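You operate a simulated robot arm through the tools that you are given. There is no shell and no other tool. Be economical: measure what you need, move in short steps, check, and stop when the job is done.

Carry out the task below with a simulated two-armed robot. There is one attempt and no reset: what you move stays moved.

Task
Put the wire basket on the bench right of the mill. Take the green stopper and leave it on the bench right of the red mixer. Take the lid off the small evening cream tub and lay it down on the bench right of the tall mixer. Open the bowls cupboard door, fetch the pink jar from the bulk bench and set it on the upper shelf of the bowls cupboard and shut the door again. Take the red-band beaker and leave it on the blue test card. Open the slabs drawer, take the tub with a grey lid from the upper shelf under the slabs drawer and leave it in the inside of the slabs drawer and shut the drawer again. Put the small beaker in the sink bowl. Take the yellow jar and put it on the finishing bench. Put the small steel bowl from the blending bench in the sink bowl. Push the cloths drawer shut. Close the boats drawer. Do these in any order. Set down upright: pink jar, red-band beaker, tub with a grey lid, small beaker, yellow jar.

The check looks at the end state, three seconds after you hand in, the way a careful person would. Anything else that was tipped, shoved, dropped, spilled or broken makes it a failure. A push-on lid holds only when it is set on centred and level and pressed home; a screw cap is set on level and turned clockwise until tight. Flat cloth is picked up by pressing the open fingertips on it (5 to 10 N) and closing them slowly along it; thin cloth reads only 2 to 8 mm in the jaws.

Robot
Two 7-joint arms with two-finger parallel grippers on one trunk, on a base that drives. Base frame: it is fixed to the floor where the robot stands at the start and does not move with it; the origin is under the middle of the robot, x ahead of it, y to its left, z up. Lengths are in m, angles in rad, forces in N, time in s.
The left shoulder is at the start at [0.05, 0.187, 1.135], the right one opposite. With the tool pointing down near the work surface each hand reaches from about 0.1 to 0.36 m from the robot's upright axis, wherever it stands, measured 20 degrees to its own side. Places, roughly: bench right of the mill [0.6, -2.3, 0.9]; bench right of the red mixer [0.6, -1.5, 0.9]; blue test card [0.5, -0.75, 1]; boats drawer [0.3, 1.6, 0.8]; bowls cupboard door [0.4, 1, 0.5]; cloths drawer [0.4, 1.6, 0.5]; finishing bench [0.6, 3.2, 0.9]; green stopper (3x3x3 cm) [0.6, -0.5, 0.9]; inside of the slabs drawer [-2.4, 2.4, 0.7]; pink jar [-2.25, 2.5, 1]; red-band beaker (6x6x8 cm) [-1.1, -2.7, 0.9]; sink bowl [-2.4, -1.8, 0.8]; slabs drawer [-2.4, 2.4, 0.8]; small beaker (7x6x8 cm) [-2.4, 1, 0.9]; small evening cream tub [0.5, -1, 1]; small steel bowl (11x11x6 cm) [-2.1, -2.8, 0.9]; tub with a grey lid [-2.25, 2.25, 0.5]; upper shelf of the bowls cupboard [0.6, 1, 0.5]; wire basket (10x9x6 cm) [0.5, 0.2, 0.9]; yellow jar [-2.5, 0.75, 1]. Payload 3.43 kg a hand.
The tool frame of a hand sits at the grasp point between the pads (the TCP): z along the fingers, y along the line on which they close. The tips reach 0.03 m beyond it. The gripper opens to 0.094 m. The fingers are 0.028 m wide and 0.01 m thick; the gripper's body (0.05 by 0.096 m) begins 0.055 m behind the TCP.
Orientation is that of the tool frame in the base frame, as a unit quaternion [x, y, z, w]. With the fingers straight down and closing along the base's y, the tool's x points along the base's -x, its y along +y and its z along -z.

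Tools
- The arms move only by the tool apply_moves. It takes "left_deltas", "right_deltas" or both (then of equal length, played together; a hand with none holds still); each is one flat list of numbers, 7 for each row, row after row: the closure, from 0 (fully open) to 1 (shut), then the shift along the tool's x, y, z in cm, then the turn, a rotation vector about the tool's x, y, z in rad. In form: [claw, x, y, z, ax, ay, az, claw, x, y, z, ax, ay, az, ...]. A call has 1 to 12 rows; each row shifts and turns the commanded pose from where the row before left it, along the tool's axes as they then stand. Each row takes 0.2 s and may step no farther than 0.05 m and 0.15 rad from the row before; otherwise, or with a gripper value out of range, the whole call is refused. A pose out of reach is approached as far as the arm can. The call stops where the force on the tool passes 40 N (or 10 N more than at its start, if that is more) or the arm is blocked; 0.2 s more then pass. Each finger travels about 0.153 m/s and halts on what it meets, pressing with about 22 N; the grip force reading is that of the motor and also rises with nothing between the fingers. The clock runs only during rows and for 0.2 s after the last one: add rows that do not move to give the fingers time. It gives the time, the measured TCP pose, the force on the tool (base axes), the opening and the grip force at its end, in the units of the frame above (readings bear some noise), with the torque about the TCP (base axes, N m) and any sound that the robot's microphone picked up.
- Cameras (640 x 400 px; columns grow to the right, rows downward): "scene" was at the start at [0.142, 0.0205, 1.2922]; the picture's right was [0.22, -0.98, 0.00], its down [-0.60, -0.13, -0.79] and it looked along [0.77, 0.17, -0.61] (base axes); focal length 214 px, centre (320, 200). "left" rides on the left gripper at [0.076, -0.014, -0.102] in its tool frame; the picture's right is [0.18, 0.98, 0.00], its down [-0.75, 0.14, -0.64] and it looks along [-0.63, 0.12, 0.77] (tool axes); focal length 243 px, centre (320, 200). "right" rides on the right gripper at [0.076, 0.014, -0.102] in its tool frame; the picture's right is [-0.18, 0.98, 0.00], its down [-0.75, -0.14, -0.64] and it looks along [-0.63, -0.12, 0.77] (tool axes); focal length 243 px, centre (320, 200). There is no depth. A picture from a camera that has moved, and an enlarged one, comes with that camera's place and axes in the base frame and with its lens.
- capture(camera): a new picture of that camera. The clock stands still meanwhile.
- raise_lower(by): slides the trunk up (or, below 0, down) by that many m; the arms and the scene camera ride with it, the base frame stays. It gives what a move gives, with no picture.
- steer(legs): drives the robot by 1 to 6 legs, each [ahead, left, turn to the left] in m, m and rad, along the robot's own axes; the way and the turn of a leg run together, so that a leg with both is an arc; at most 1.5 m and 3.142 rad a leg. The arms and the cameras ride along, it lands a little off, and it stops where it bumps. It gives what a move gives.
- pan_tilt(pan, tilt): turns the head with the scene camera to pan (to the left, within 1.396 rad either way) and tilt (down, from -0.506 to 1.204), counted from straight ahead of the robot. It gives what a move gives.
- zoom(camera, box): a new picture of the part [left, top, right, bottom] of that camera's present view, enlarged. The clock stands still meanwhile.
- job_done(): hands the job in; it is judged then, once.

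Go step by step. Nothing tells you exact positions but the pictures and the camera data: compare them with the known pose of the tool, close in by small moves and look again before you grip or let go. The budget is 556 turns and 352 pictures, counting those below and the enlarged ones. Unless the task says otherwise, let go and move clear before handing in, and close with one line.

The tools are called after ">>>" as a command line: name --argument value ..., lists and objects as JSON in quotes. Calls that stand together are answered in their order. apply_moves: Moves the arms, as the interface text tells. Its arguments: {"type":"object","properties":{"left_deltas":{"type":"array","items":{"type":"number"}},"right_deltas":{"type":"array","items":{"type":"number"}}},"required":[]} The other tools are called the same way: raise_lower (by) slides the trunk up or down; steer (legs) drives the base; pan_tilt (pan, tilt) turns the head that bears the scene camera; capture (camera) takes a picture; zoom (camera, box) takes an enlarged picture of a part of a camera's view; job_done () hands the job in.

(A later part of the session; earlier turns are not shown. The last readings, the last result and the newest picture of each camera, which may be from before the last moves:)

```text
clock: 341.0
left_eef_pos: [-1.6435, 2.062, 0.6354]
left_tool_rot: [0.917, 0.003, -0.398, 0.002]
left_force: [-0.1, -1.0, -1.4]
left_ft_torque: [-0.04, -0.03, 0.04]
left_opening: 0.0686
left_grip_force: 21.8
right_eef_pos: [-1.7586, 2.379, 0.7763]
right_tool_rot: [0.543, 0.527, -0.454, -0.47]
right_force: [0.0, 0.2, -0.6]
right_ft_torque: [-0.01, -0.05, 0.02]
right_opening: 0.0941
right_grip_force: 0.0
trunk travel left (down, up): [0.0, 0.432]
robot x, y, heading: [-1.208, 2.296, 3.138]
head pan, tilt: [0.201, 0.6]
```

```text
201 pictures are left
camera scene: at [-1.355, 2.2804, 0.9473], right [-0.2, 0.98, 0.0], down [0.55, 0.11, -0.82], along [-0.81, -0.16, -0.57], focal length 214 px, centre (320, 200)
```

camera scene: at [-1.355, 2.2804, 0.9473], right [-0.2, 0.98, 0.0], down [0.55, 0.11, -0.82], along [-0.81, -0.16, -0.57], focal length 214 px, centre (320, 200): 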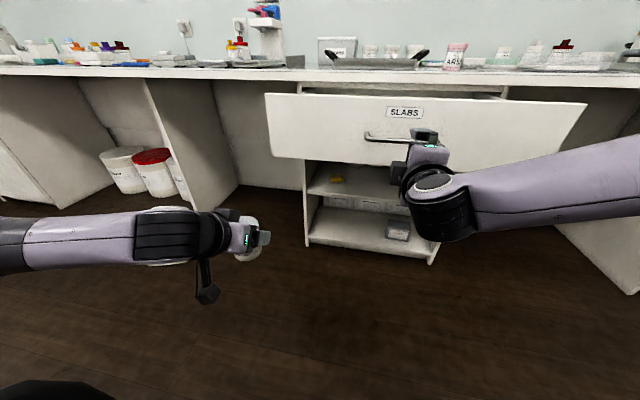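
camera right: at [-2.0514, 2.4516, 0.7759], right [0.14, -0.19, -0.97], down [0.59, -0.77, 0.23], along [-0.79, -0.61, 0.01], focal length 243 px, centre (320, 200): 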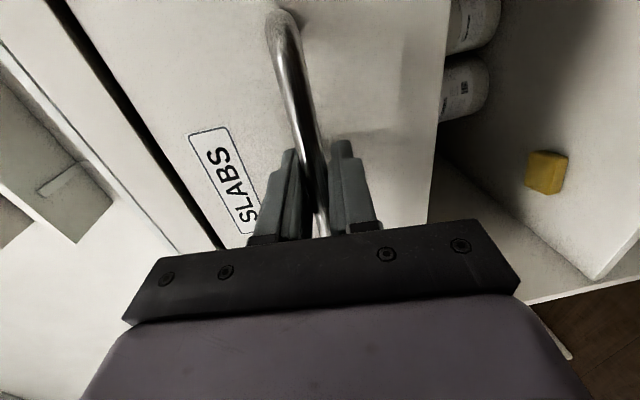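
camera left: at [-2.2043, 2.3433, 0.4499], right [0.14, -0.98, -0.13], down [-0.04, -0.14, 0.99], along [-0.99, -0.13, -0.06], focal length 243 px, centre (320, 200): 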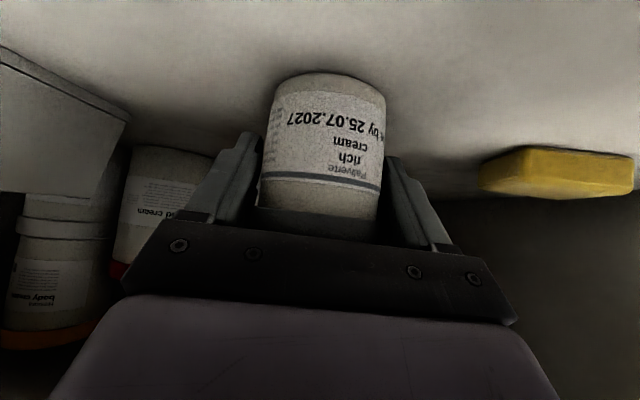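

The drawer is open about 28 cm. I'll raise the trunk, restore the right hand, and look into the drawer.

>>> raise_lower --by 0.35

>>> apply_moves --right_deltas '[0.2, 0, 0, 0, 0, 0, 0.145, 0.2, 0, 0, 0, 0, 0, 0.145, 0.2, 0, 0, 0, 0, 0, 0.145, 0.2, 0, 0, 0, 0, 0, 0.145, 0.2, 0, 0, 0, 0, 0, 0.145, 0.2, 0, 0, 0, 0, 0, 0.145, 0.2, 0, 0, 0, 0, 0, 0.145, 0.2, 0, 0, 0, 0, 0, 0.145, 0.2, 0, 0, 0, 0, 0, 0.145, 0.2, 0, 0, 0, 0, 0, 0.145, 0.2, 0, 0, 0, 0, 0, 0.12]'

>>> apply_moves --right_deltas '[0.2, 0, 0, 0, 0, 0.145, 0, 0.2, 0, 0, 0, 0, 0.145, 0, 0.2, 0, 0, 0, 0, 0.145, 0, 0.2, 0, 0, 0, 0, 0.145, 0, 0.2, 0, 0, 0, 0, 0.145, 0, 0.2, 0, 0, 0, 0, 0.145, 0, 0.2, 0, 0, 0, 0, 0.145, 0, 0.2, 0, 0, 0, 0, 0.145, 0, 0.2, 0, 0, 0, 0, 0.145, 0, 0.2, 0, 0, 0, 0, 0.125, 0]'

>>> steer --legs '[[0.22, -0.1, 0]]'

>>> pan_tilt --pan 0.1 --tilt 0.7

>>> capture --camera "scene"

```text
clock: 344.4
left_eef_pos: [-1.6439, 2.062, 0.985]
left_tool_rot: [0.917, 0.003, -0.398, 0.002]
left_force: [-0.2, -0.1, -1.7]
left_ft_torque: [0.04, 0.0, 0.02]
left_opening: 0.0686
left_grip_force: 22.0
right_eef_pos: [-1.7598, 2.3786, 1.1268]
right_tool_rot: [0.543, 0.527, -0.455, -0.469]
right_force: [0.2, 0.8, 0.6]
right_ft_torque: [0.0, -0.01, -0.01]
right_opening: 0.0939
right_grip_force: 0.0
trunk travel left (down, up): [-0.35, 0.082]
robot x, y, heading: [-1.2068, 2.2968, 3.138]
head pan, tilt: [0.201, 0.6]
```

```text
clock: 346.8
left_eef_pos: [-1.6429, 2.061, 0.985]
left_tool_rot: [0.917, 0.004, -0.398, 0.003]
left_force: [0.0, 0.5, -0.6]
left_ft_torque: [-0.02, -0.01, 0.0]
left_opening: 0.0687
left_grip_force: 22.3
right_eef_pos: [-1.7582, 2.3789, 1.1258]
right_tool_rot: [0.757, -0.012, -0.654, -0.009]
right_force: [1.1, -0.8, 0.7]
right_ft_torque: [0.01, -0.01, -0.01]
right_opening: 0.0752
right_grip_force: 0.0
trunk travel left (down, up): [-0.35, 0.082]
robot x, y, heading: [-1.2084, 2.2947, 3.138]
head pan, tilt: [0.201, 0.6]
```

```text
clock: 349.0
left_eef_pos: [-1.6443, 2.0617, 0.9851]
left_tool_rot: [0.917, 0.004, -0.398, 0.003]
left_force: [0.5, 0.8, -1.7]
left_ft_torque: [0.02, -0.01, 0.01]
left_opening: 0.0685
left_grip_force: 21.7
right_eef_pos: [-1.7587, 2.3788, 1.1257]
right_tool_rot: [1.0, -0.015, 0.005, 0.001]
right_force: [-0.5, -0.5, -0.4]
right_ft_torque: [0.02, -0.02, -0.01]
right_opening: 0.0752
right_grip_force: 0.1
trunk travel left (down, up): [-0.35, 0.082]
robot x, y, heading: [-1.2083, 2.2984, 3.142]
head pan, tilt: [0.201, 0.6]
```

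```text
clock: 350.7
left_eef_pos: [-1.8575, 2.1582, 0.9842]
left_tool_rot: [0.918, 0.006, -0.397, 0.003]
left_force: [-0.7, -1.2, -1.6]
left_ft_torque: [-0.02, 0.02, -0.01]
left_opening: 0.0686
left_grip_force: 21.8
right_eef_pos: [-1.9742, 2.4743, 1.1253]
right_tool_rot: [1.0, -0.013, 0.002, 0.0]
right_force: [0.0, -0.3, 0.7]
right_ft_torque: [-0.02, 0.0, 0.02]
right_opening: 0.0751
right_grip_force: 0.1
trunk travel left (down, up): [-0.35, 0.082]
robot x, y, heading: [-1.4259, 2.3944, 3.143]
head pan, tilt: [0.201, 0.6]
```

```text
clock: 351.4
left_eef_pos: [-1.8582, 2.1576, 0.9851]
left_tool_rot: [0.918, 0.005, -0.397, 0.003]
left_force: [-0.1, 0.3, -2.4]
left_ft_torque: [0.01, -0.02, -0.01]
left_opening: 0.0681
left_grip_force: 22.4
right_eef_pos: [-1.9738, 2.4746, 1.1261]
right_tool_rot: [1.0, -0.014, 0.003, -0.001]
right_force: [0.2, -0.5, 0.5]
right_ft_torque: [-0.02, 0.0, 0.03]
right_opening: 0.0752
right_grip_force: 0.0
trunk travel left (down, up): [-0.35, 0.082]
robot x, y, heading: [-1.4234, 2.398, 3.142]
head pan, tilt: [0.099, 0.7]
```

```text
200 pictures are left
camera scene: at [-1.5673, 2.3865, 1.2887], right [-0.1, 0.99, 0.0], down [0.64, 0.06, -0.77], along [-0.76, -0.08, -0.64], focal length 214 px, centre (320, 200)
```

scene: 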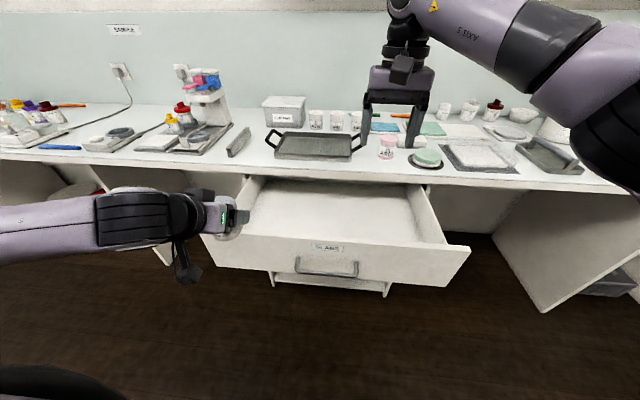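

The drawer is empty and open. I'll shift closer, then carry the tub over the drawer.

>>> steer --legs '[[0.1, -0.12, 0]]'

>>> apply_moves --left_deltas '[1, -2.9, 0, 3.1, 0, 0, 0, 1, -2.9, 0, 3.1, 0, 0, 0, 1, -2.9, 0, 3.1, 0, 0, 0, 1, -2.9, 0, 3.1, 0, 0, 0]'

>>> capture --camera "scene"

>>> capture --camera "left"

```text
clock: 353.1
left_eef_pos: [-1.9555, 2.2764, 0.9841]
left_tool_rot: [0.918, 0.006, -0.397, 0.003]
left_force: [0.0, 0.6, -1.1]
left_ft_torque: [-0.02, 0.01, -0.01]
left_opening: 0.0685
left_grip_force: 22.3
right_eef_pos: [-2.072, 2.5924, 1.1251]
right_tool_rot: [1.0, -0.013, 0.004, 0.0]
right_force: [-0.2, 0.1, 0.0]
right_ft_torque: [-0.05, -0.03, 0.02]
right_opening: 0.0752
right_grip_force: 0.0
trunk travel left (down, up): [-0.35, 0.082]
robot x, y, heading: [-1.5215, 2.5106, -3.137]
head pan, tilt: [0.099, 0.7]
```

```text
clock: 354.1
left_eef_pos: [-2.1277, 2.2761, 0.9862]
left_tool_rot: [0.918, 0.006, -0.397, 0.004]
left_force: [0.2, 0.6, -1.3]
left_ft_torque: [-0.01, 0.01, -0.02]
left_opening: 0.0687
left_grip_force: 21.7
right_eef_pos: [-2.0726, 2.5937, 1.1261]
right_tool_rot: [1.0, -0.012, 0.003, 0.0]
right_force: [-0.7, 0.6, -0.4]
right_ft_torque: [0.0, 0.03, -0.01]
right_opening: 0.0752
right_grip_force: 0.1
trunk travel left (down, up): [-0.35, 0.082]
robot x, y, heading: [-1.5256, 2.511, -3.144]
head pan, tilt: [0.099, 0.7]
```

```text
199 pictures are left
camera scene: at [-1.6669, 2.5057, 1.2886], right [-0.1, 0.99, 0.0], down [0.64, 0.06, -0.76], along [-0.76, -0.08, -0.64], focal length 214 px, centre (320, 200)
```

scene: 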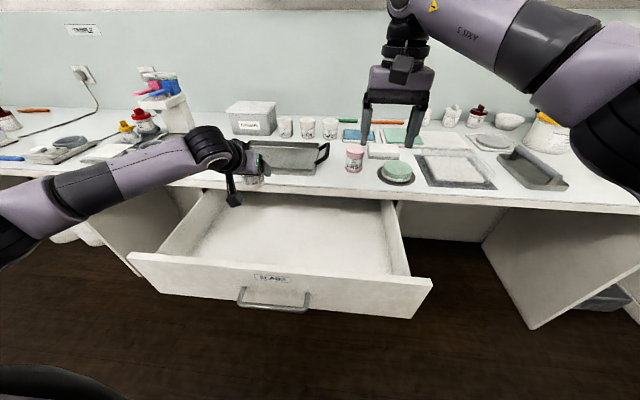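

```text
198 pictures are left
camera left: at [-1.9999, 2.2934, 1.0011], right [0.14, -0.98, -0.13], down [-0.05, -0.14, 0.99], along [-0.99, -0.13, -0.06], focal length 243 px, centre (320, 200)
```

left: 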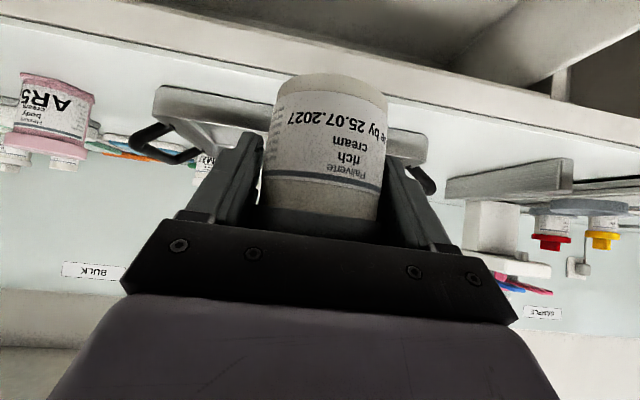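

Tub is above the drawer, clear of the bench edge. Lowering 17 cm then checking.

>>> apply_moves --left_deltas '[1, 3.2, 0, 3.0, 0, 0, 0, 1, 3.2, 0, 3.0, 0, 0, 0, 1, 3.2, 0, 3.0, 0, 0, 0]'

>>> capture --camera "scene"

```text
clock: 354.9
left_eef_pos: [-2.127, 2.2742, 0.8541]
left_tool_rot: [0.917, 0.006, -0.398, 0.004]
left_force: [1.1, -0.5, -1.5]
left_ft_torque: [0.01, 0.0, 0.01]
left_opening: 0.0689
left_grip_force: 21.7
right_eef_pos: [-2.0723, 2.5925, 1.1264]
right_tool_rot: [1.0, -0.014, 0.003, -0.001]
right_force: [0.1, -0.5, -0.6]
right_ft_torque: [-0.03, -0.02, -0.01]
right_opening: 0.0755
right_grip_force: 0.0
trunk travel left (down, up): [-0.35, 0.082]
robot x, y, heading: [-1.5236, 2.5122, -3.145]
head pan, tilt: [0.099, 0.7]
```

```text
197 pictures are left
camera scene: at [-1.6667, 2.5054, 1.2887], right [-0.1, 0.99, 0.0], down [0.64, 0.06, -0.76], along [-0.76, -0.08, -0.64], focal length 214 px, centre (320, 200)
```

scene: 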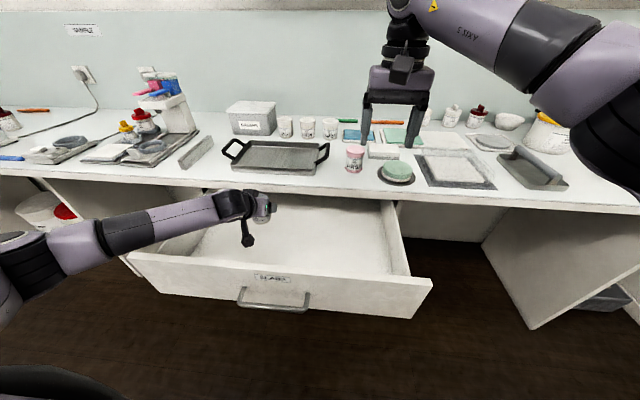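

>>> zoom --camera "scene" --box '[0, 160, 320, 340]'

```text
2.00 times, centred on (160, 250) of scene
camera zoom: at [-1.6667, 2.5054, 1.2887], right [-0.1, 0.99, 0.0], down [0.64, 0.06, -0.76], along [-0.76, -0.08, -0.64], focal length 429 px, centre (640, 100)
```

zoom: 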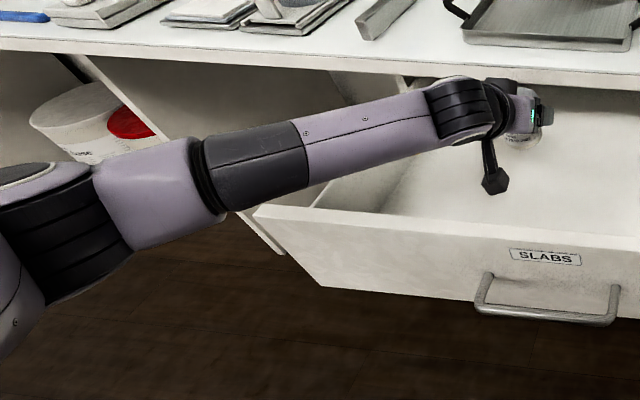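

>>> apply_moves --left_deltas '[1, 2.2, 0, 2.05, 0, 0, 0, 1, 0.73, 0, 0.68, 0, 0, 0]'

>>> zoom --camera "scene" --box '[0, 160, 320, 340]'

>>> capture --camera "left"

```text
clock: 355.5
left_eef_pos: [-2.1273, 2.2728, 0.8135]
left_tool_rot: [0.918, 0.005, -0.398, 0.004]
left_force: [0.2, 0.1, -2.0]
left_ft_torque: [0.03, 0.01, -0.02]
left_opening: 0.068
left_grip_force: 22.3
right_eef_pos: [-2.072, 2.5927, 1.1264]
right_tool_rot: [1.0, -0.012, 0.003, 0.0]
right_force: [0.4, 0.4, 0.0]
right_ft_torque: [0.02, -0.01, 0.02]
right_opening: 0.0754
right_grip_force: 0.1
trunk travel left (down, up): [-0.35, 0.082]
robot x, y, heading: [-1.5266, 2.5139, -3.143]
head pan, tilt: [0.099, 0.7]
```

```text
2.00 times, centred on (160, 250) of scene
camera zoom: at [-1.6665, 2.5055, 1.2887], right [-0.1, 0.99, 0.0], down [0.64, 0.06, -0.76], along [-0.76, -0.08, -0.64], focal length 429 px, centre (640, 100)
```

zoom: 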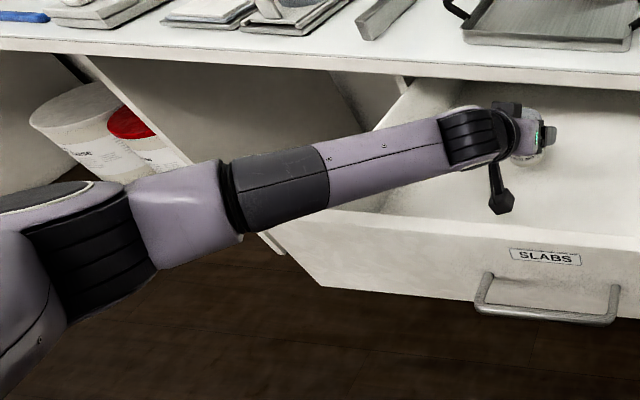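

```text
194 pictures are left
camera left: at [-1.999, 2.2908, 0.8275], right [0.14, -0.98, -0.13], down [-0.04, -0.14, 0.99], along [-0.99, -0.13, -0.06], focal length 243 px, centre (320, 200)
```

left: 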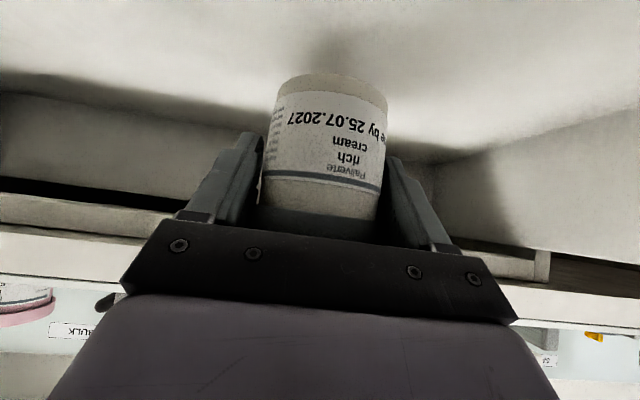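

>>> apply_moves --left_deltas '[1, 0.73, 0, 0.68, 0, 0, 0, 1, 0.73, 0, 0.68, 0, 0, 0, 1, 0.36, 0, 0.34, 0, 0, 0, 1, 0, 0, 0, 0, 0, 0]'

>>> capture --camera "left"

```text
clock: 356.5
left_eef_pos: [-2.1259, 2.2735, 0.7886]
left_tool_rot: [0.918, 0.006, -0.397, 0.003]
left_force: [-0.2, -0.3, -1.8]
left_ft_torque: [0.03, 0.02, 0.0]
left_opening: 0.0684
left_grip_force: 21.7
right_eef_pos: [-2.0717, 2.5939, 1.126]
right_tool_rot: [1.0, -0.013, 0.003, 0.0]
right_force: [0.0, 0.1, -0.5]
right_ft_torque: [0.0, 0.0, 0.01]
right_opening: 0.0754
right_grip_force: 0.0
trunk travel left (down, up): [-0.35, 0.082]
robot x, y, heading: [-1.5262, 2.5105, -3.147]
head pan, tilt: [0.099, 0.7]
```

```text
193 pictures are left
camera left: at [-1.998, 2.2908, 0.8032], right [0.14, -0.98, -0.13], down [-0.05, -0.14, 0.99], along [-0.99, -0.13, -0.06], focal length 243 px, centre (320, 200)
```

left: 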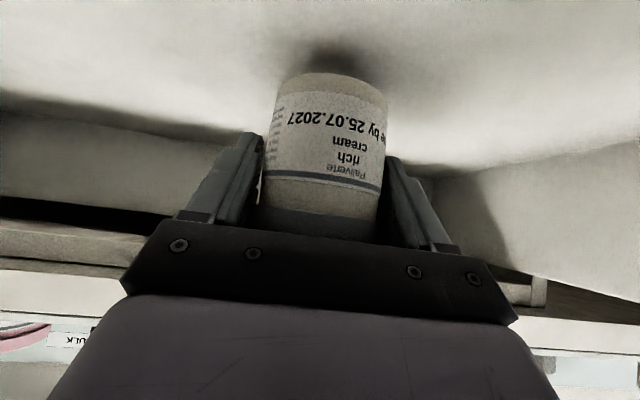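

>>> apply_moves --left_deltas '[1, 0.36, 0, 0.34, 0, 0, 0, 1, 0.36, 0, 0.34, 0, 0, 0, 1, 0, 0, 0, 0, 0, 0]'

```text
clock: 357.3
left_eef_pos: [-2.1268, 2.2738, 0.7788]
left_tool_rot: [0.917, 0.007, -0.398, 0.004]
left_force: [-0.4, -0.5, -1.6]
left_ft_torque: [0.04, 0.03, -0.01]
left_opening: 0.0685
left_grip_force: 21.8
right_eef_pos: [-2.0724, 2.594, 1.1255]
right_tool_rot: [1.0, -0.012, 0.003, 0.0]
right_force: [-0.2, 0.9, 0.1]
right_ft_torque: [0.01, 0.0, 0.0]
right_opening: 0.0753
right_grip_force: 0.0
trunk travel left (down, up): [-0.35, 0.082]
robot x, y, heading: [-1.5226, 2.5109, -3.14]
head pan, tilt: [0.099, 0.7]
```

>>> apply_moves --left_deltas '[1, 0.36, 0, 0.34, 0, 0, 0, 1, 0.36, 0, 0.34, 0, 0, 0, 1, 0, 0, 0, 0, 0, 0]'

>>> capture --camera "left"

>>> zoom --camera "scene" --box '[0, 160, 320, 340]'

```text
clock: 358.1
left_eef_pos: [-2.1258, 2.2742, 0.7691]
left_tool_rot: [0.917, 0.006, -0.399, 0.003]
left_force: [0.8, 0.1, -1.2]
left_ft_torque: [0.0, 0.0, -0.04]
left_opening: 0.0688
left_grip_force: 22.1
right_eef_pos: [-2.0731, 2.5926, 1.1265]
right_tool_rot: [1.0, -0.013, 0.002, 0.0]
right_force: [0.7, -0.3, -1.0]
right_ft_torque: [0.0, 0.01, -0.01]
right_opening: 0.0751
right_grip_force: 0.1
trunk travel left (down, up): [-0.35, 0.082]
robot x, y, heading: [-1.5186, 2.5124, -3.142]
head pan, tilt: [0.099, 0.7]
```

```text
192 pictures are left
camera left: at [-1.998, 2.291, 0.7828], right [0.14, -0.98, -0.13], down [-0.05, -0.14, 0.99], along [-0.99, -0.13, -0.06], focal length 243 px, centre (320, 200)
```

left: 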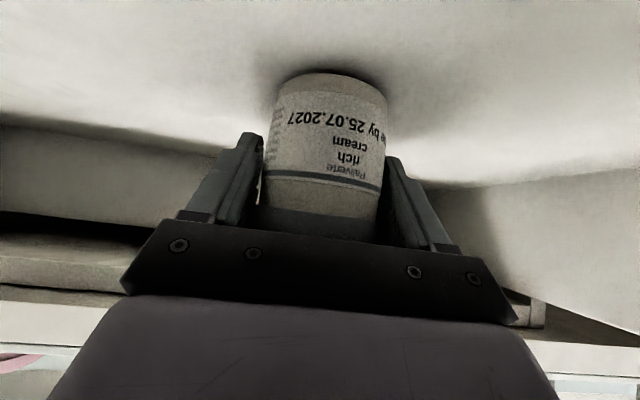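

```text
2.00 times, centred on (160, 250) of scene
camera zoom: at [-1.6665, 2.5055, 1.2887], right [-0.1, 0.99, 0.0], down [0.64, 0.06, -0.76], along [-0.76, -0.08, -0.64], focal length 429 px, centre (640, 100)
```

zoom: 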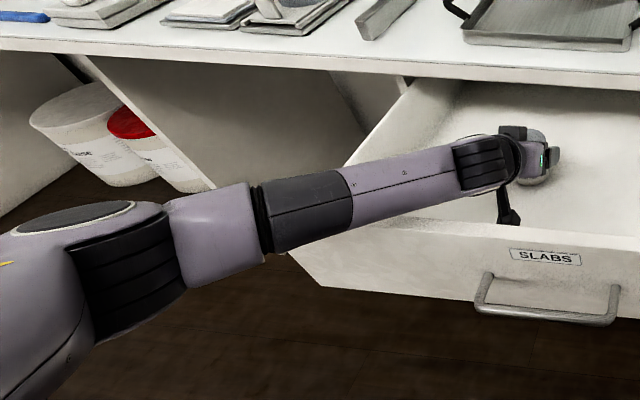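

>>> apply_moves --left_deltas '[1, 0.22, 0, 0.2, 0, 0, 0, 1, 0.22, 0, 0.2, 0, 0, 0, 1, 0, 0, 0, 0, 0, 0]'

```text
clock: 358.9
left_eef_pos: [-2.1267, 2.2735, 0.7652]
left_tool_rot: [0.916, 0.007, -0.401, 0.004]
left_force: [-0.3, -3.1, 14.0]
left_ft_torque: [0.12, -0.33, -0.08]
left_opening: 0.0685
left_grip_force: 22.2
right_eef_pos: [-2.072, 2.5925, 1.1273]
right_tool_rot: [1.0, -0.013, 0.001, 0.0]
right_force: [-0.1, 0.1, -0.4]
right_ft_torque: [0.02, -0.02, 0.01]
right_opening: 0.075
right_grip_force: 0.1
trunk travel left (down, up): [-0.35, 0.082]
robot x, y, heading: [-1.5211, 2.5119, -3.14]
head pan, tilt: [0.099, 0.7]
```

On the drawer floor. Release and withdraw back-up along the fingers.

>>> apply_moves --left_deltas '[1, -0.1, 0, -0.1, 0, 0, 0, 0.3, 0, 0, 0, 0, 0, 0, 0.1, 0, 0, 0, 0, 0, 0, 0, 0, 0, 0, 0, 0, 0, 0, 0, 0, -4.4, 0, 0, 0, 0, 0, 0, -4.4, 0, 0, 0, 0, -2.0, 0, -3.8, 0, 0, 0, 0, -3.0, 0, -3, 0, 0, 0, 0, -3, 0, -3, 0, 0, 0]'

>>> capture --camera "scene"

```text
clock: 360.9
left_eef_pos: [-2.0448, 2.2744, 0.9501]
left_tool_rot: [0.918, 0.005, -0.397, 0.003]
left_force: [0.1, 0.1, -0.2]
left_ft_torque: [-0.03, 0.03, 0.02]
left_opening: 0.094
left_grip_force: 0.1
right_eef_pos: [-2.0711, 2.5933, 1.125]
right_tool_rot: [1.0, -0.013, 0.002, 0.0]
right_force: [0.4, -0.2, 0.1]
right_ft_torque: [0.03, 0.0, -0.01]
right_opening: 0.0752
right_grip_force: 0.0
trunk travel left (down, up): [-0.35, 0.082]
robot x, y, heading: [-1.5253, 2.5133, -3.144]
head pan, tilt: [0.099, 0.7]
```

```text
190 pictures are left
camera scene: at [-1.6662, 2.5057, 1.2887], right [-0.1, 0.99, 0.0], down [0.64, 0.06, -0.77], along [-0.76, -0.08, -0.64], focal length 214 px, centre (320, 200)
```

scene: 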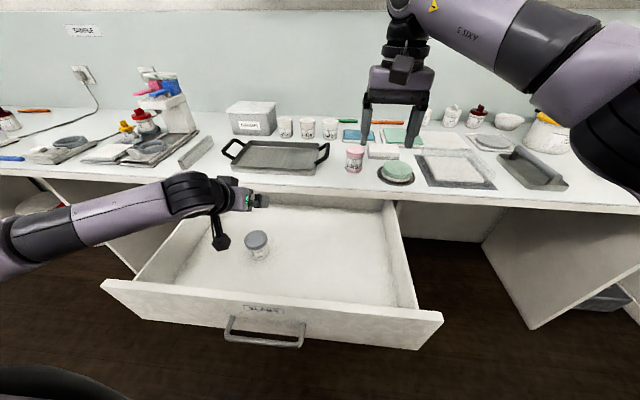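

The tub stands upright in the drawer (the drawer slid a bit further out). I'll back off and push it shut gently with the left fist.

>>> steer --legs '[[-0.32, -0.1, 0]]'

>>> apply_moves --left_deltas '[1, 2.2, 0, 2.05, 0, 0, 0, 1, 2.2, 0, 2.05, 0, 0, 0, 1, 2.2, 0, 2.05, 0, 0, 0, 1, 0.8, 0, 0.8, 0, 0, 0]'

>>> pan_tilt --pan 0.2 --tilt 0.7

>>> capture --camera "scene"

```text
clock: 363.1
left_eef_pos: [-1.7195, 2.3726, 0.9492]
left_tool_rot: [0.917, 0.006, -0.398, 0.003]
left_force: [0.2, 0.2, -0.2]
left_ft_torque: [-0.01, -0.02, 0.0]
left_opening: 0.0944
left_grip_force: 0.1
right_eef_pos: [-1.7471, 2.6913, 1.126]
right_tool_rot: [1.0, -0.014, 0.002, 0.0]
right_force: [-0.4, -0.3, 0.4]
right_ft_torque: [0.03, 0.03, 0.01]
right_opening: 0.0751
right_grip_force: 0.1
trunk travel left (down, up): [-0.35, 0.082]
robot x, y, heading: [-1.1978, 2.61, -3.138]
head pan, tilt: [0.099, 0.7]
```

```text
clock: 364.1
left_eef_pos: [-1.7201, 2.3711, 0.846]
left_tool_rot: [0.917, 0.005, -0.398, 0.003]
left_force: [-0.2, 0.2, -0.5]
left_ft_torque: [0.01, -0.02, -0.03]
left_opening: 0.0002
left_grip_force: 22.1
right_eef_pos: [-1.7472, 2.6909, 1.1254]
right_tool_rot: [1.0, -0.013, 0.002, -0.001]
right_force: [0.4, -0.4, -0.1]
right_ft_torque: [0.01, 0.01, 0.04]
right_opening: 0.0752
right_grip_force: 0.0
trunk travel left (down, up): [-0.35, 0.082]
robot x, y, heading: [-1.1969, 2.6105, -3.14]
head pan, tilt: [0.099, 0.7]
```

```text
clock: 364.8
left_eef_pos: [-1.721, 2.3712, 0.8476]
left_tool_rot: [0.917, 0.006, -0.398, 0.004]
left_force: [0.3, -0.9, 0.3]
left_ft_torque: [-0.03, -0.02, 0.0]
left_opening: 0.0
left_grip_force: 22.3
right_eef_pos: [-1.7484, 2.691, 1.1263]
right_tool_rot: [1.0, -0.014, 0.003, 0.0]
right_force: [-0.9, 0.3, 0.4]
right_ft_torque: [0.01, -0.01, 0.01]
right_opening: 0.0752
right_grip_force: 0.0
trunk travel left (down, up): [-0.35, 0.082]
robot x, y, heading: [-1.1974, 2.6085, -3.139]
head pan, tilt: [0.201, 0.7]
```

```text
189 pictures are left
camera scene: at [-1.34, 2.5961, 1.2887], right [-0.2, 0.98, 0.0], down [0.63, 0.13, -0.76], along [-0.75, -0.15, -0.64], focal length 214 px, centre (320, 200)
```

scene: 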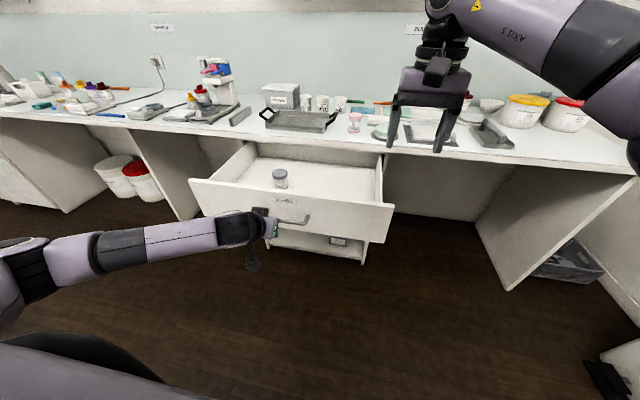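

Push forward in stages.

>>> steer --legs '[[0.15, 0, 0], [0.15, 0, 0]]'

>>> capture --camera "scene"

```text
clock: 367.1
left_eef_pos: [-2.0178, 2.3702, 0.8472]
left_tool_rot: [0.917, 0.007, -0.398, 0.004]
left_force: [0.1, 0.1, -0.2]
left_ft_torque: [-0.04, 0.03, -0.01]
left_opening: 0.0002
left_grip_force: 21.7
right_eef_pos: [-2.0453, 2.6898, 1.1264]
right_tool_rot: [1.0, -0.013, 0.003, 0.0]
right_force: [-0.5, -0.8, -0.7]
right_ft_torque: [0.04, 0.0, -0.02]
right_opening: 0.0752
right_grip_force: 0.0
trunk travel left (down, up): [-0.35, 0.082]
robot x, y, heading: [-1.4969, 2.6097, -3.139]
head pan, tilt: [0.201, 0.7]
```

```text
188 pictures are left
camera scene: at [-1.638, 2.5949, 1.2886], right [-0.2, 0.98, 0.0], down [0.63, 0.13, -0.76], along [-0.75, -0.15, -0.64], focal length 214 px, centre (320, 200)
```

scene: 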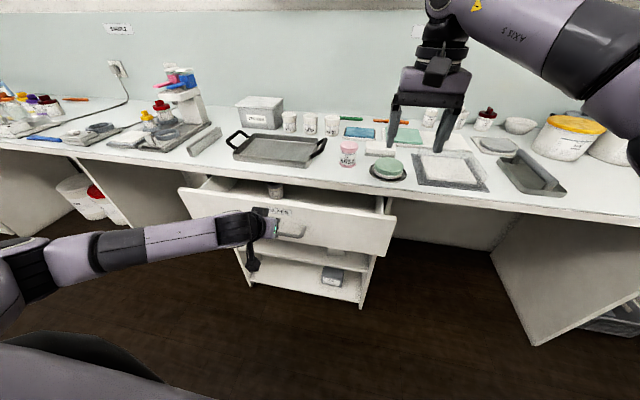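

>>> steer --legs '[[0.1, 0, 0]]'

>>> apply_moves --left_deltas '[1, -1.0, 0, 1.1, 0, 0, 0, 1, -1.0, 0, 1.1, 0, 0, 0, 1, -1.0, 0, 1.1, 0, 0, 0, 1, -1.0, 0, 1.1, 0, 0, 0, 1, -0.7, 0, 0.73, 0, 0, 0, 1, -0.7, 0, 0.73, 0, 0, 0, 1, -0.7, 0, 0.73, 0, 0, 0]'

>>> capture --camera "scene"

```text
clock: 368.3
left_eef_pos: [-2.1184, 2.3695, 0.8467]
left_tool_rot: [0.918, 0.008, -0.397, 0.004]
left_force: [1.1, -0.3, -0.7]
left_ft_torque: [0.02, 0.0, -0.01]
left_opening: 0.0
left_grip_force: 22.2
right_eef_pos: [-2.1448, 2.6886, 1.1257]
right_tool_rot: [1.0, -0.013, 0.003, 0.0]
right_force: [0.6, 0.8, -0.3]
right_ft_torque: [0.01, 0.0, 0.02]
right_opening: 0.0754
right_grip_force: 0.1
trunk travel left (down, up): [-0.35, 0.082]
robot x, y, heading: [-1.5956, 2.6097, -3.139]
head pan, tilt: [0.201, 0.7]
```

```text
clock: 369.2
left_eef_pos: [-2.1637, 2.3689, 0.8453]
left_tool_rot: [0.921, 0.007, -0.391, 0.003]
left_force: [4.5, 1.9, 0.3]
left_ft_torque: [-0.1, 0.26, 0.1]
left_opening: 0.0
left_grip_force: 22.1
right_eef_pos: [-2.1429, 2.6891, 1.1267]
right_tool_rot: [1.0, -0.012, 0.003, -0.001]
right_force: [0.3, 0.3, 0.1]
right_ft_torque: [-0.02, 0.0, 0.01]
right_opening: 0.0752
right_grip_force: 0.0
trunk travel left (down, up): [-0.35, 0.082]
robot x, y, heading: [-1.5949, 2.6083, -3.139]
head pan, tilt: [0.201, 0.7]
stopped in row 4 (left hand): the force on the tool passed its limit at 46 N (the readings are from after the stop); the commanded pose is now the measured one
```

```text
187 pictures are left
camera scene: at [-1.7353, 2.5944, 1.2891], right [-0.2, 0.98, 0.0], down [0.63, 0.13, -0.77], along [-0.75, -0.16, -0.64], focal length 214 px, centre (320, 200)
```

scene: 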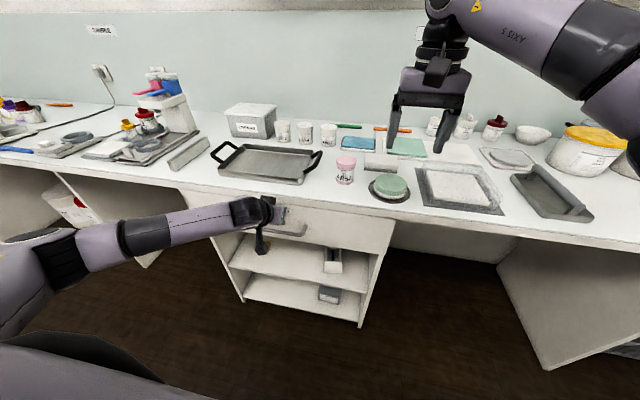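

>>> apply_moves --left_deltas '[1, 3, 0, -3.2, 0, 0, 0, 1, 3, 0, -3.2, 0, 0, 0, 1, 3, 0, -3.2, 0, 0, 0]'

>>> zoom --camera "scene" --box '[200, 150, 420, 310]'

```text
clock: 370.0
left_eef_pos: [-2.0356, 2.3603, 0.8584]
left_tool_rot: [0.92, 0.008, -0.392, 0.002]
left_force: [0.3, -0.2, -0.3]
left_ft_torque: [0.02, 0.05, -0.03]
left_opening: 0.0
left_grip_force: 21.6
left hand out of reach, approached as far as the arm can: row 3
right_eef_pos: [-2.1431, 2.6901, 1.1261]
right_tool_rot: [1.0, -0.013, 0.003, 0.0]
right_force: [-0.2, -0.5, -0.4]
right_ft_torque: [-0.01, 0.03, 0.01]
right_opening: 0.0753
right_grip_force: 0.0
trunk travel left (down, up): [-0.35, 0.082]
robot x, y, heading: [-1.5947, 2.6102, -3.143]
head pan, tilt: [0.201, 0.7]
```

```text
2.50 times, centred on (310, 230) of scene
camera zoom: at [-1.7361, 2.5948, 1.2889], right [-0.2, 0.98, 0.0], down [0.63, 0.13, -0.77], along [-0.75, -0.16, -0.64], focal length 536 px, centre (345, 125)
```

zoom: 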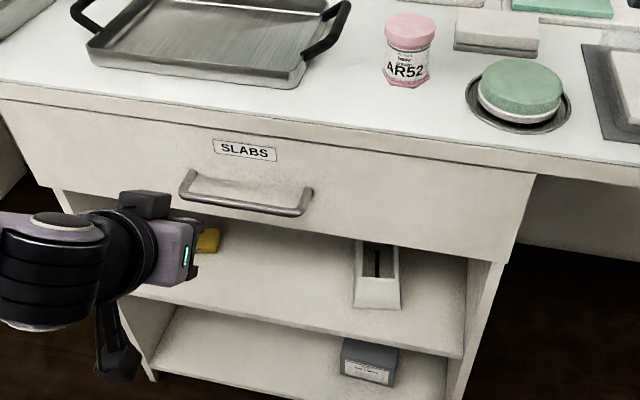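

The drawer is shut. Next is the pink jar with the right hand tilted 47° (suits the cupboard shelf). First I reset the left hand and line up.

>>> apply_moves --left_deltas '[0.2, -3.2, 0, -3.0, 0, 0, 0, 0.2, -3.2, 0, -3.0, 0, 0, 0, 0.2, -3.2, 0, -3.0, 0, 0, 0, 0.2, -3.2, 0, -3.0, 0, 0, 0, 0.2, -3.2, 0, -3.0, 0, 0, 0, 0.2, -3.2, 0, -3.0, 0, 0, 0, 0.2, 0, 0, 0, 0, 0.14, 0, 0.2, 0, 0, 0, 0, 0.14, 0, 0.2, 0, 0, 0, 0, 0.14, 0, 0.2, 0, 0, 0, 0, 0.14, 0, 0.2, 0, 0, 0, 0, 0.14, 0, 0.2, 0, 0, 0, 0, 0.11, 0]'

>>> steer --legs '[[-0.05, 0.2, 0]]'

>>> apply_moves --right_deltas '[0, 0, 0, 0, 0, -0.14, 0, 0, 0, 0, 0, 0, -0.14, 0, 0, 0, 0, 0, 0, -0.14, 0, 0, 0, 0, 0, 0, -0.14, 0, 0, 0, 0, 0, 0, -0.14, 0, 0, 0, 0, 0, 0, -0.1, 0]'

>>> pan_tilt --pan -0.3 --tilt 0.6

>>> capture --camera "scene"

>>> capture --camera "right"

```text
clock: 372.6
left_eef_pos: [-2.0416, 2.3595, 1.1213]
left_tool_rot: [1.0, 0.008, 0.002, 0.0]
left_force: [-0.2, -0.3, 0.6]
left_ft_torque: [0.0, 0.02, -0.02]
left_opening: 0.0755
left_grip_force: 0.0
right_eef_pos: [-2.1448, 2.6888, 1.1253]
right_tool_rot: [1.0, -0.011, 0.003, 0.0]
right_force: [0.6, -0.3, 0.3]
right_ft_torque: [-0.01, 0.02, 0.0]
right_opening: 0.0752
right_grip_force: 0.1
trunk travel left (down, up): [-0.35, 0.082]
robot x, y, heading: [-1.5963, 2.6106, -3.137]
head pan, tilt: [0.201, 0.7]
```

```text
clock: 375.0
left_eef_pos: [-1.9908, 2.1596, 1.1207]
left_tool_rot: [1.0, 0.008, 0.002, 0.001]
left_force: [-0.3, 0.0, -0.7]
left_ft_torque: [-0.01, 0.01, 0.0]
left_opening: 0.075
left_grip_force: 0.0
right_eef_pos: [-2.0935, 2.4885, 1.127]
right_tool_rot: [1.0, -0.011, 0.002, 0.0]
right_force: [-0.5, -0.5, 0.0]
right_ft_torque: [0.02, -0.01, 0.01]
right_opening: 0.0753
right_grip_force: 0.0
trunk travel left (down, up): [-0.35, 0.082]
robot x, y, heading: [-1.5443, 2.4088, -3.14]
head pan, tilt: [0.201, 0.7]
```

```text
clock: 376.4
left_eef_pos: [-1.9918, 2.1593, 1.1211]
left_tool_rot: [1.0, 0.008, 0.001, 0.001]
left_force: [-0.4, -0.5, 0.2]
left_ft_torque: [-0.03, 0.01, 0.0]
left_opening: 0.0749
left_grip_force: 0.1
right_eef_pos: [-2.0945, 2.4873, 1.1252]
right_tool_rot: [0.922, -0.011, -0.388, -0.005]
right_force: [0.2, -0.3, -0.3]
right_ft_torque: [0.0, 0.01, -0.01]
right_opening: 0.0942
right_grip_force: 0.1
trunk travel left (down, up): [-0.35, 0.082]
robot x, y, heading: [-1.5415, 2.4108, -3.141]
head pan, tilt: [0.201, 0.7]
```

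```text
clock: 377.4
left_eef_pos: [-1.9911, 2.1595, 1.1206]
left_tool_rot: [1.0, 0.008, 0.002, 0.001]
left_force: [-1.0, 0.1, 0.0]
left_ft_torque: [-0.01, 0.02, 0.0]
left_opening: 0.0752
left_grip_force: 0.1
right_eef_pos: [-2.095, 2.4884, 1.1253]
right_tool_rot: [0.922, -0.01, -0.387, -0.005]
right_force: [-0.5, 0.2, 0.8]
right_ft_torque: [0.01, -0.01, 0.0]
right_opening: 0.094
right_grip_force: 0.0
trunk travel left (down, up): [-0.35, 0.082]
robot x, y, heading: [-1.5442, 2.4095, -3.134]
head pan, tilt: [-0.3, 0.6]
```

```text
185 pictures are left
camera scene: at [-1.6877, 2.4371, 1.2973], right [0.29, 0.96, 0.0], down [0.54, -0.16, -0.82], along [-0.79, 0.24, -0.57], focal length 214 px, centre (320, 200)
```

scene: 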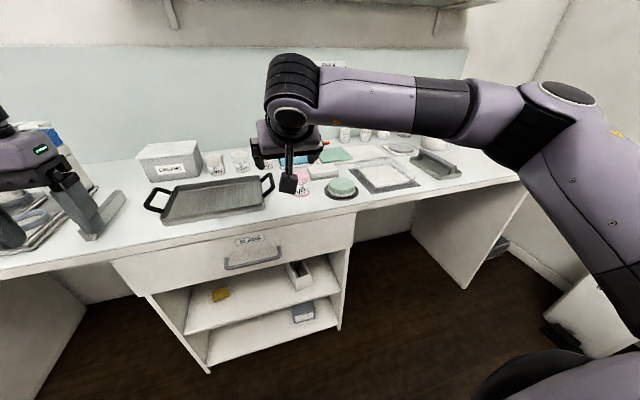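

```text
184 pictures are left
camera right: at [-1.9686, 2.4705, 1.1419], right [-0.15, -0.98, 0.13], down [-0.07, 0.14, 0.99], along [-0.99, 0.14, -0.09], focal length 243 px, centre (320, 200)
```

right: 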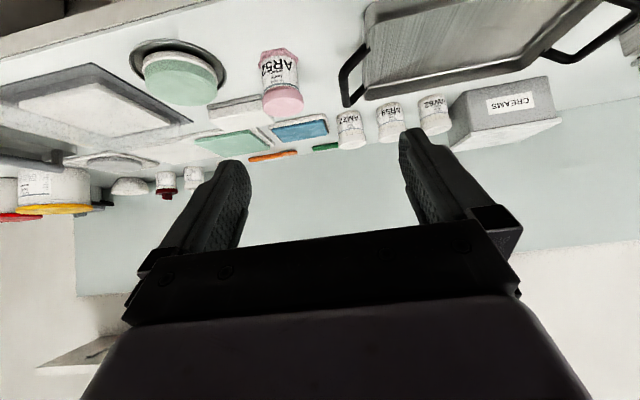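

Jar centre about [-2.30, 2.549], z 0.90–0.965. Moving to a pre-grasp along the tilted line.

>>> apply_moves --right_deltas '[0, 0, -3.05, 2.5, 0, 0, 0, 0, -0.2, -3.05, 2.5, 0, 0, 0, 0, -0.2, 0, 4.2, 0, 0, 0, 0, -0.2, 0, 4.2, 0, 0, 0, 0, 0, 0, 4.2, 0, 0, 0]'

>>> capture --camera "right"

>>> zoom --camera "scene" --box '[200, 100, 420, 240]'

```text
clock: 378.6
left_eef_pos: [-1.9923, 2.1584, 1.1202]
left_tool_rot: [1.0, 0.008, 0.002, 0.001]
left_force: [0.1, -0.5, 0.0]
left_ft_torque: [0.01, -0.01, -0.01]
left_opening: 0.0753
left_grip_force: 0.0
right_eef_pos: [-2.2227, 2.552, 1.0062]
right_tool_rot: [0.922, -0.01, -0.387, -0.005]
right_force: [0.1, -0.1, 0.7]
right_ft_torque: [0.01, 0.02, -0.01]
right_opening: 0.094
right_grip_force: 0.0
trunk travel left (down, up): [-0.35, 0.082]
robot x, y, heading: [-1.5403, 2.4084, -3.141]
head pan, tilt: [-0.3, 0.6]
```

```text
183 pictures are left
camera right: at [-2.0966, 2.5347, 1.0223], right [-0.15, -0.98, 0.13], down [-0.07, 0.14, 0.99], along [-0.99, 0.14, -0.09], focal length 243 px, centre (320, 200)
```

right: 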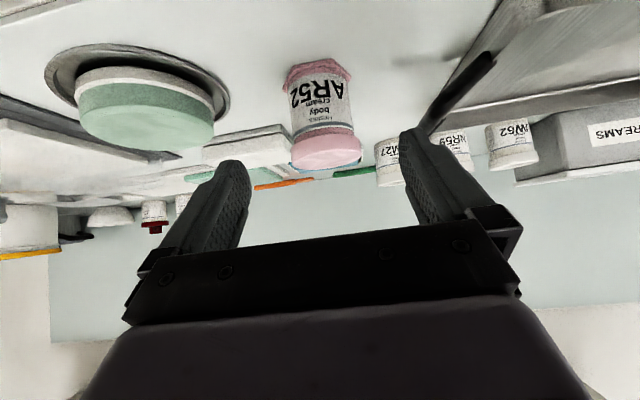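

```text
2.86 times, centred on (310, 170) of scene
camera zoom: at [-1.6882, 2.4371, 1.2973], right [0.29, 0.96, 0.0], down [0.54, -0.16, -0.82], along [-0.79, 0.24, -0.57], focal length 613 px, centre (349, 286)
```

zoom: 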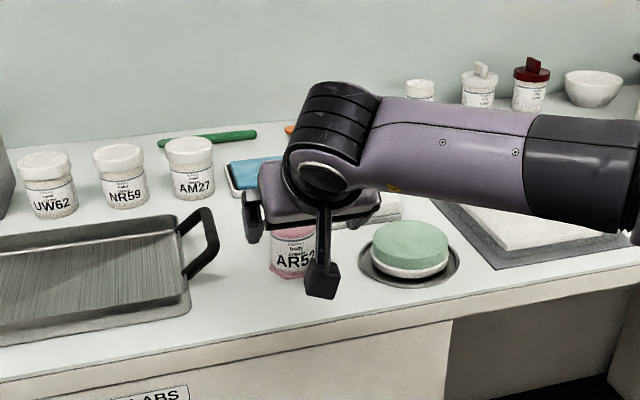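

>>> apply_moves --right_deltas '[0, -0.5, 0.1, 3.6, 0, 0, 0, 0, -0.5, 0.1, 3.6, 0, 0, 0, 0, 0, 0, 3.0, 0, 0, 0, 0, 0, 0, 0, 0, 0, 0]'

>>> capture --camera "right"

```text
clock: 379.6
left_eef_pos: [-1.9915, 2.1596, 1.1219]
left_tool_rot: [1.0, 0.009, 0.001, 0.001]
left_force: [0.8, 1.7, 0.0]
left_ft_torque: [0.01, 0.0, -0.01]
left_opening: 0.0749
left_grip_force: 0.0
right_eef_pos: [-2.3025, 2.5541, 0.9404]
right_tool_rot: [0.922, -0.01, -0.386, -0.004]
right_force: [0.8, -0.2, -0.3]
right_ft_torque: [0.01, 0.03, 0.03]
right_opening: 0.0944
right_grip_force: 0.1
trunk travel left (down, up): [-0.35, 0.082]
robot x, y, heading: [-1.5408, 2.411, -3.137]
head pan, tilt: [-0.3, 0.6]
```

```text
181 pictures are left
camera right: at [-2.1778, 2.5364, 0.9574], right [-0.15, -0.98, 0.13], down [-0.07, 0.14, 0.99], along [-0.99, 0.14, -0.09], focal length 243 px, centre (320, 200)
```

right: 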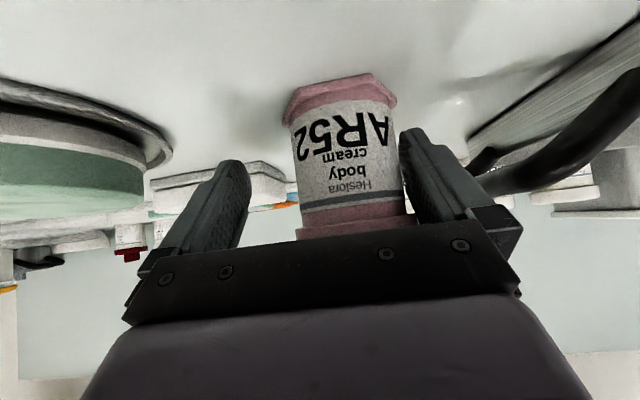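

Shift 1.2 cm to centre on the jar, then close.

>>> apply_moves --right_deltas '[0, 0, 1.2, 0, 0, 0, 0, 0, 0, 0, 0, 0, 0, 0, 1, 0, 0, 0, 0, 0, 0, 1, 0, 0, 0, 0, 0, 0, 1, 0, 0, 0, 0, 0, 0]'

>>> capture --camera "right"

```text
clock: 380.8
left_eef_pos: [-1.9908, 2.1584, 1.1211]
left_tool_rot: [1.0, 0.009, 0.001, 0.001]
left_force: [-0.2, 0.0, 0.1]
left_ft_torque: [0.01, 0.01, -0.01]
left_opening: 0.0751
left_grip_force: 0.0
right_eef_pos: [-2.3012, 2.5423, 0.9383]
right_tool_rot: [0.922, -0.011, -0.387, -0.006]
right_force: [0.5, -0.2, -0.1]
right_ft_torque: [0.03, 0.0, 0.0]
right_opening: 0.0601
right_grip_force: 21.5
right hand out of reach, approached as far as the arm can: row 1
trunk travel left (down, up): [-0.35, 0.082]
robot x, y, heading: [-1.5458, 2.4064, -3.135]
head pan, tilt: [-0.3, 0.6]
```

```text
180 pictures are left
camera right: at [-2.1754, 2.5244, 0.9554], right [-0.15, -0.98, 0.13], down [-0.07, 0.14, 0.99], along [-0.99, 0.14, -0.09], focal length 243 px, centre (320, 200)
```

right: 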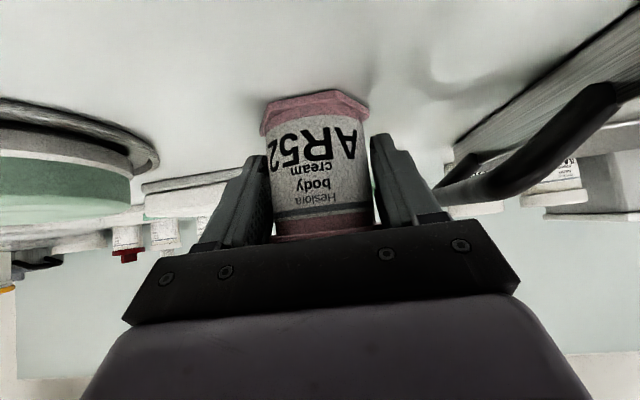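

Gripped at 60 mm. Lift straight up and retract.

>>> apply_moves --right_deltas '[1, -3, 0, -2.9, 0, 0, 0, 1, -3, 0, -2.9, 0, 0, 0, 1, -3, 0, -2.9, 0, 0, 0, 1, -3, 0, -2.9, 0, 0, 0, 1, 3, 0, -3.1, 0, 0, 0, 1, 3, 0, -3.1, 0, 0, 0, 1, 3, 0, -3.1, 0, 0, 0, 1, 3, 0, -3.1, 0, 0, 0]'

>>> steer --legs '[[-0.35, 0, 0], [0, 0.7, 0], [0, 0.7, 0]]'

>>> pan_tilt --pan 0.3 --tilt 0.5

>>> capture --camera "scene"

```text
clock: 382.6
left_eef_pos: [-1.9916, 2.1605, 1.1215]
left_tool_rot: [1.0, 0.008, 0.002, 0.001]
left_force: [0.2, 0.5, 0.2]
left_ft_torque: [-0.01, 0.03, 0.06]
left_opening: 0.0755
left_grip_force: 0.1
right_eef_pos: [-2.2953, 2.5437, 1.1029]
right_tool_rot: [0.922, -0.011, -0.387, -0.005]
right_force: [0.9, -0.1, -0.6]
right_ft_torque: [-0.03, -0.01, 0.0]
right_opening: 0.0601
right_grip_force: 22.0
right hand out of reach, approached as far as the arm can: row 1, 4, 5, 6, 7, 8
trunk travel left (down, up): [-0.35, 0.082]
robot x, y, heading: [-1.5416, 2.4118, -3.136]
head pan, tilt: [-0.3, 0.6]
```

```text
clock: 397.3
left_eef_pos: [-1.6643, 0.7617, 1.1201]
left_tool_rot: [1.0, -0.005, 0.002, 0.001]
left_force: [0.2, 0.1, 0.6]
left_ft_torque: [-0.01, -0.01, -0.01]
left_opening: 0.0752
left_grip_force: 0.1
right_eef_pos: [-1.9594, 1.1526, 1.103]
right_tool_rot: [0.922, -0.023, -0.387, -0.01]
right_force: [-0.1, 0.1, -0.9]
right_ft_torque: [0.04, -0.01, 0.03]
right_opening: 0.0587
right_grip_force: 21.8
trunk travel left (down, up): [-0.35, 0.082]
robot x, y, heading: [-1.2116, 1.0019, 3.119]
head pan, tilt: [-0.3, 0.6]
```

```text
clock: 398.3
left_eef_pos: [-1.6654, 0.76, 1.1209]
left_tool_rot: [1.0, -0.005, 0.002, 0.001]
left_force: [0.2, -0.3, 0.6]
left_ft_torque: [0.0, -0.01, -0.01]
left_opening: 0.0753
left_grip_force: 0.1
right_eef_pos: [-1.9595, 1.1526, 1.103]
right_tool_rot: [0.922, -0.023, -0.386, -0.01]
right_force: [-0.7, -0.3, -0.5]
right_ft_torque: [0.0, 0.0, -0.01]
right_opening: 0.0592
right_grip_force: 21.7
trunk travel left (down, up): [-0.35, 0.082]
robot x, y, heading: [-1.2088, 0.9978, 3.118]
head pan, tilt: [0.3, 0.499]
```

```text
179 pictures are left
camera scene: at [-1.3583, 0.9779, 1.3064], right [-0.27, 0.96, 0.0], down [0.46, 0.13, -0.88], along [-0.84, -0.24, -0.48], focal length 214 px, centre (320, 200)
```

scene: 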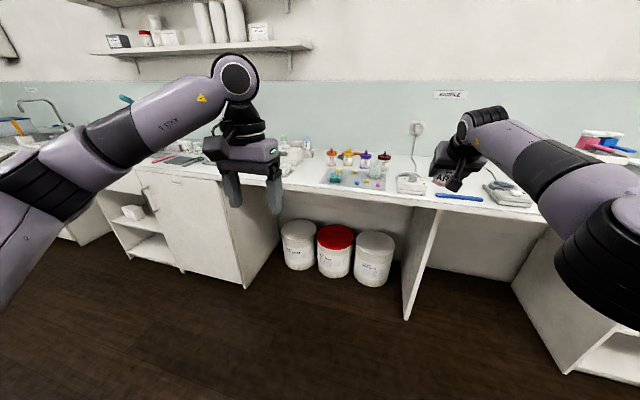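

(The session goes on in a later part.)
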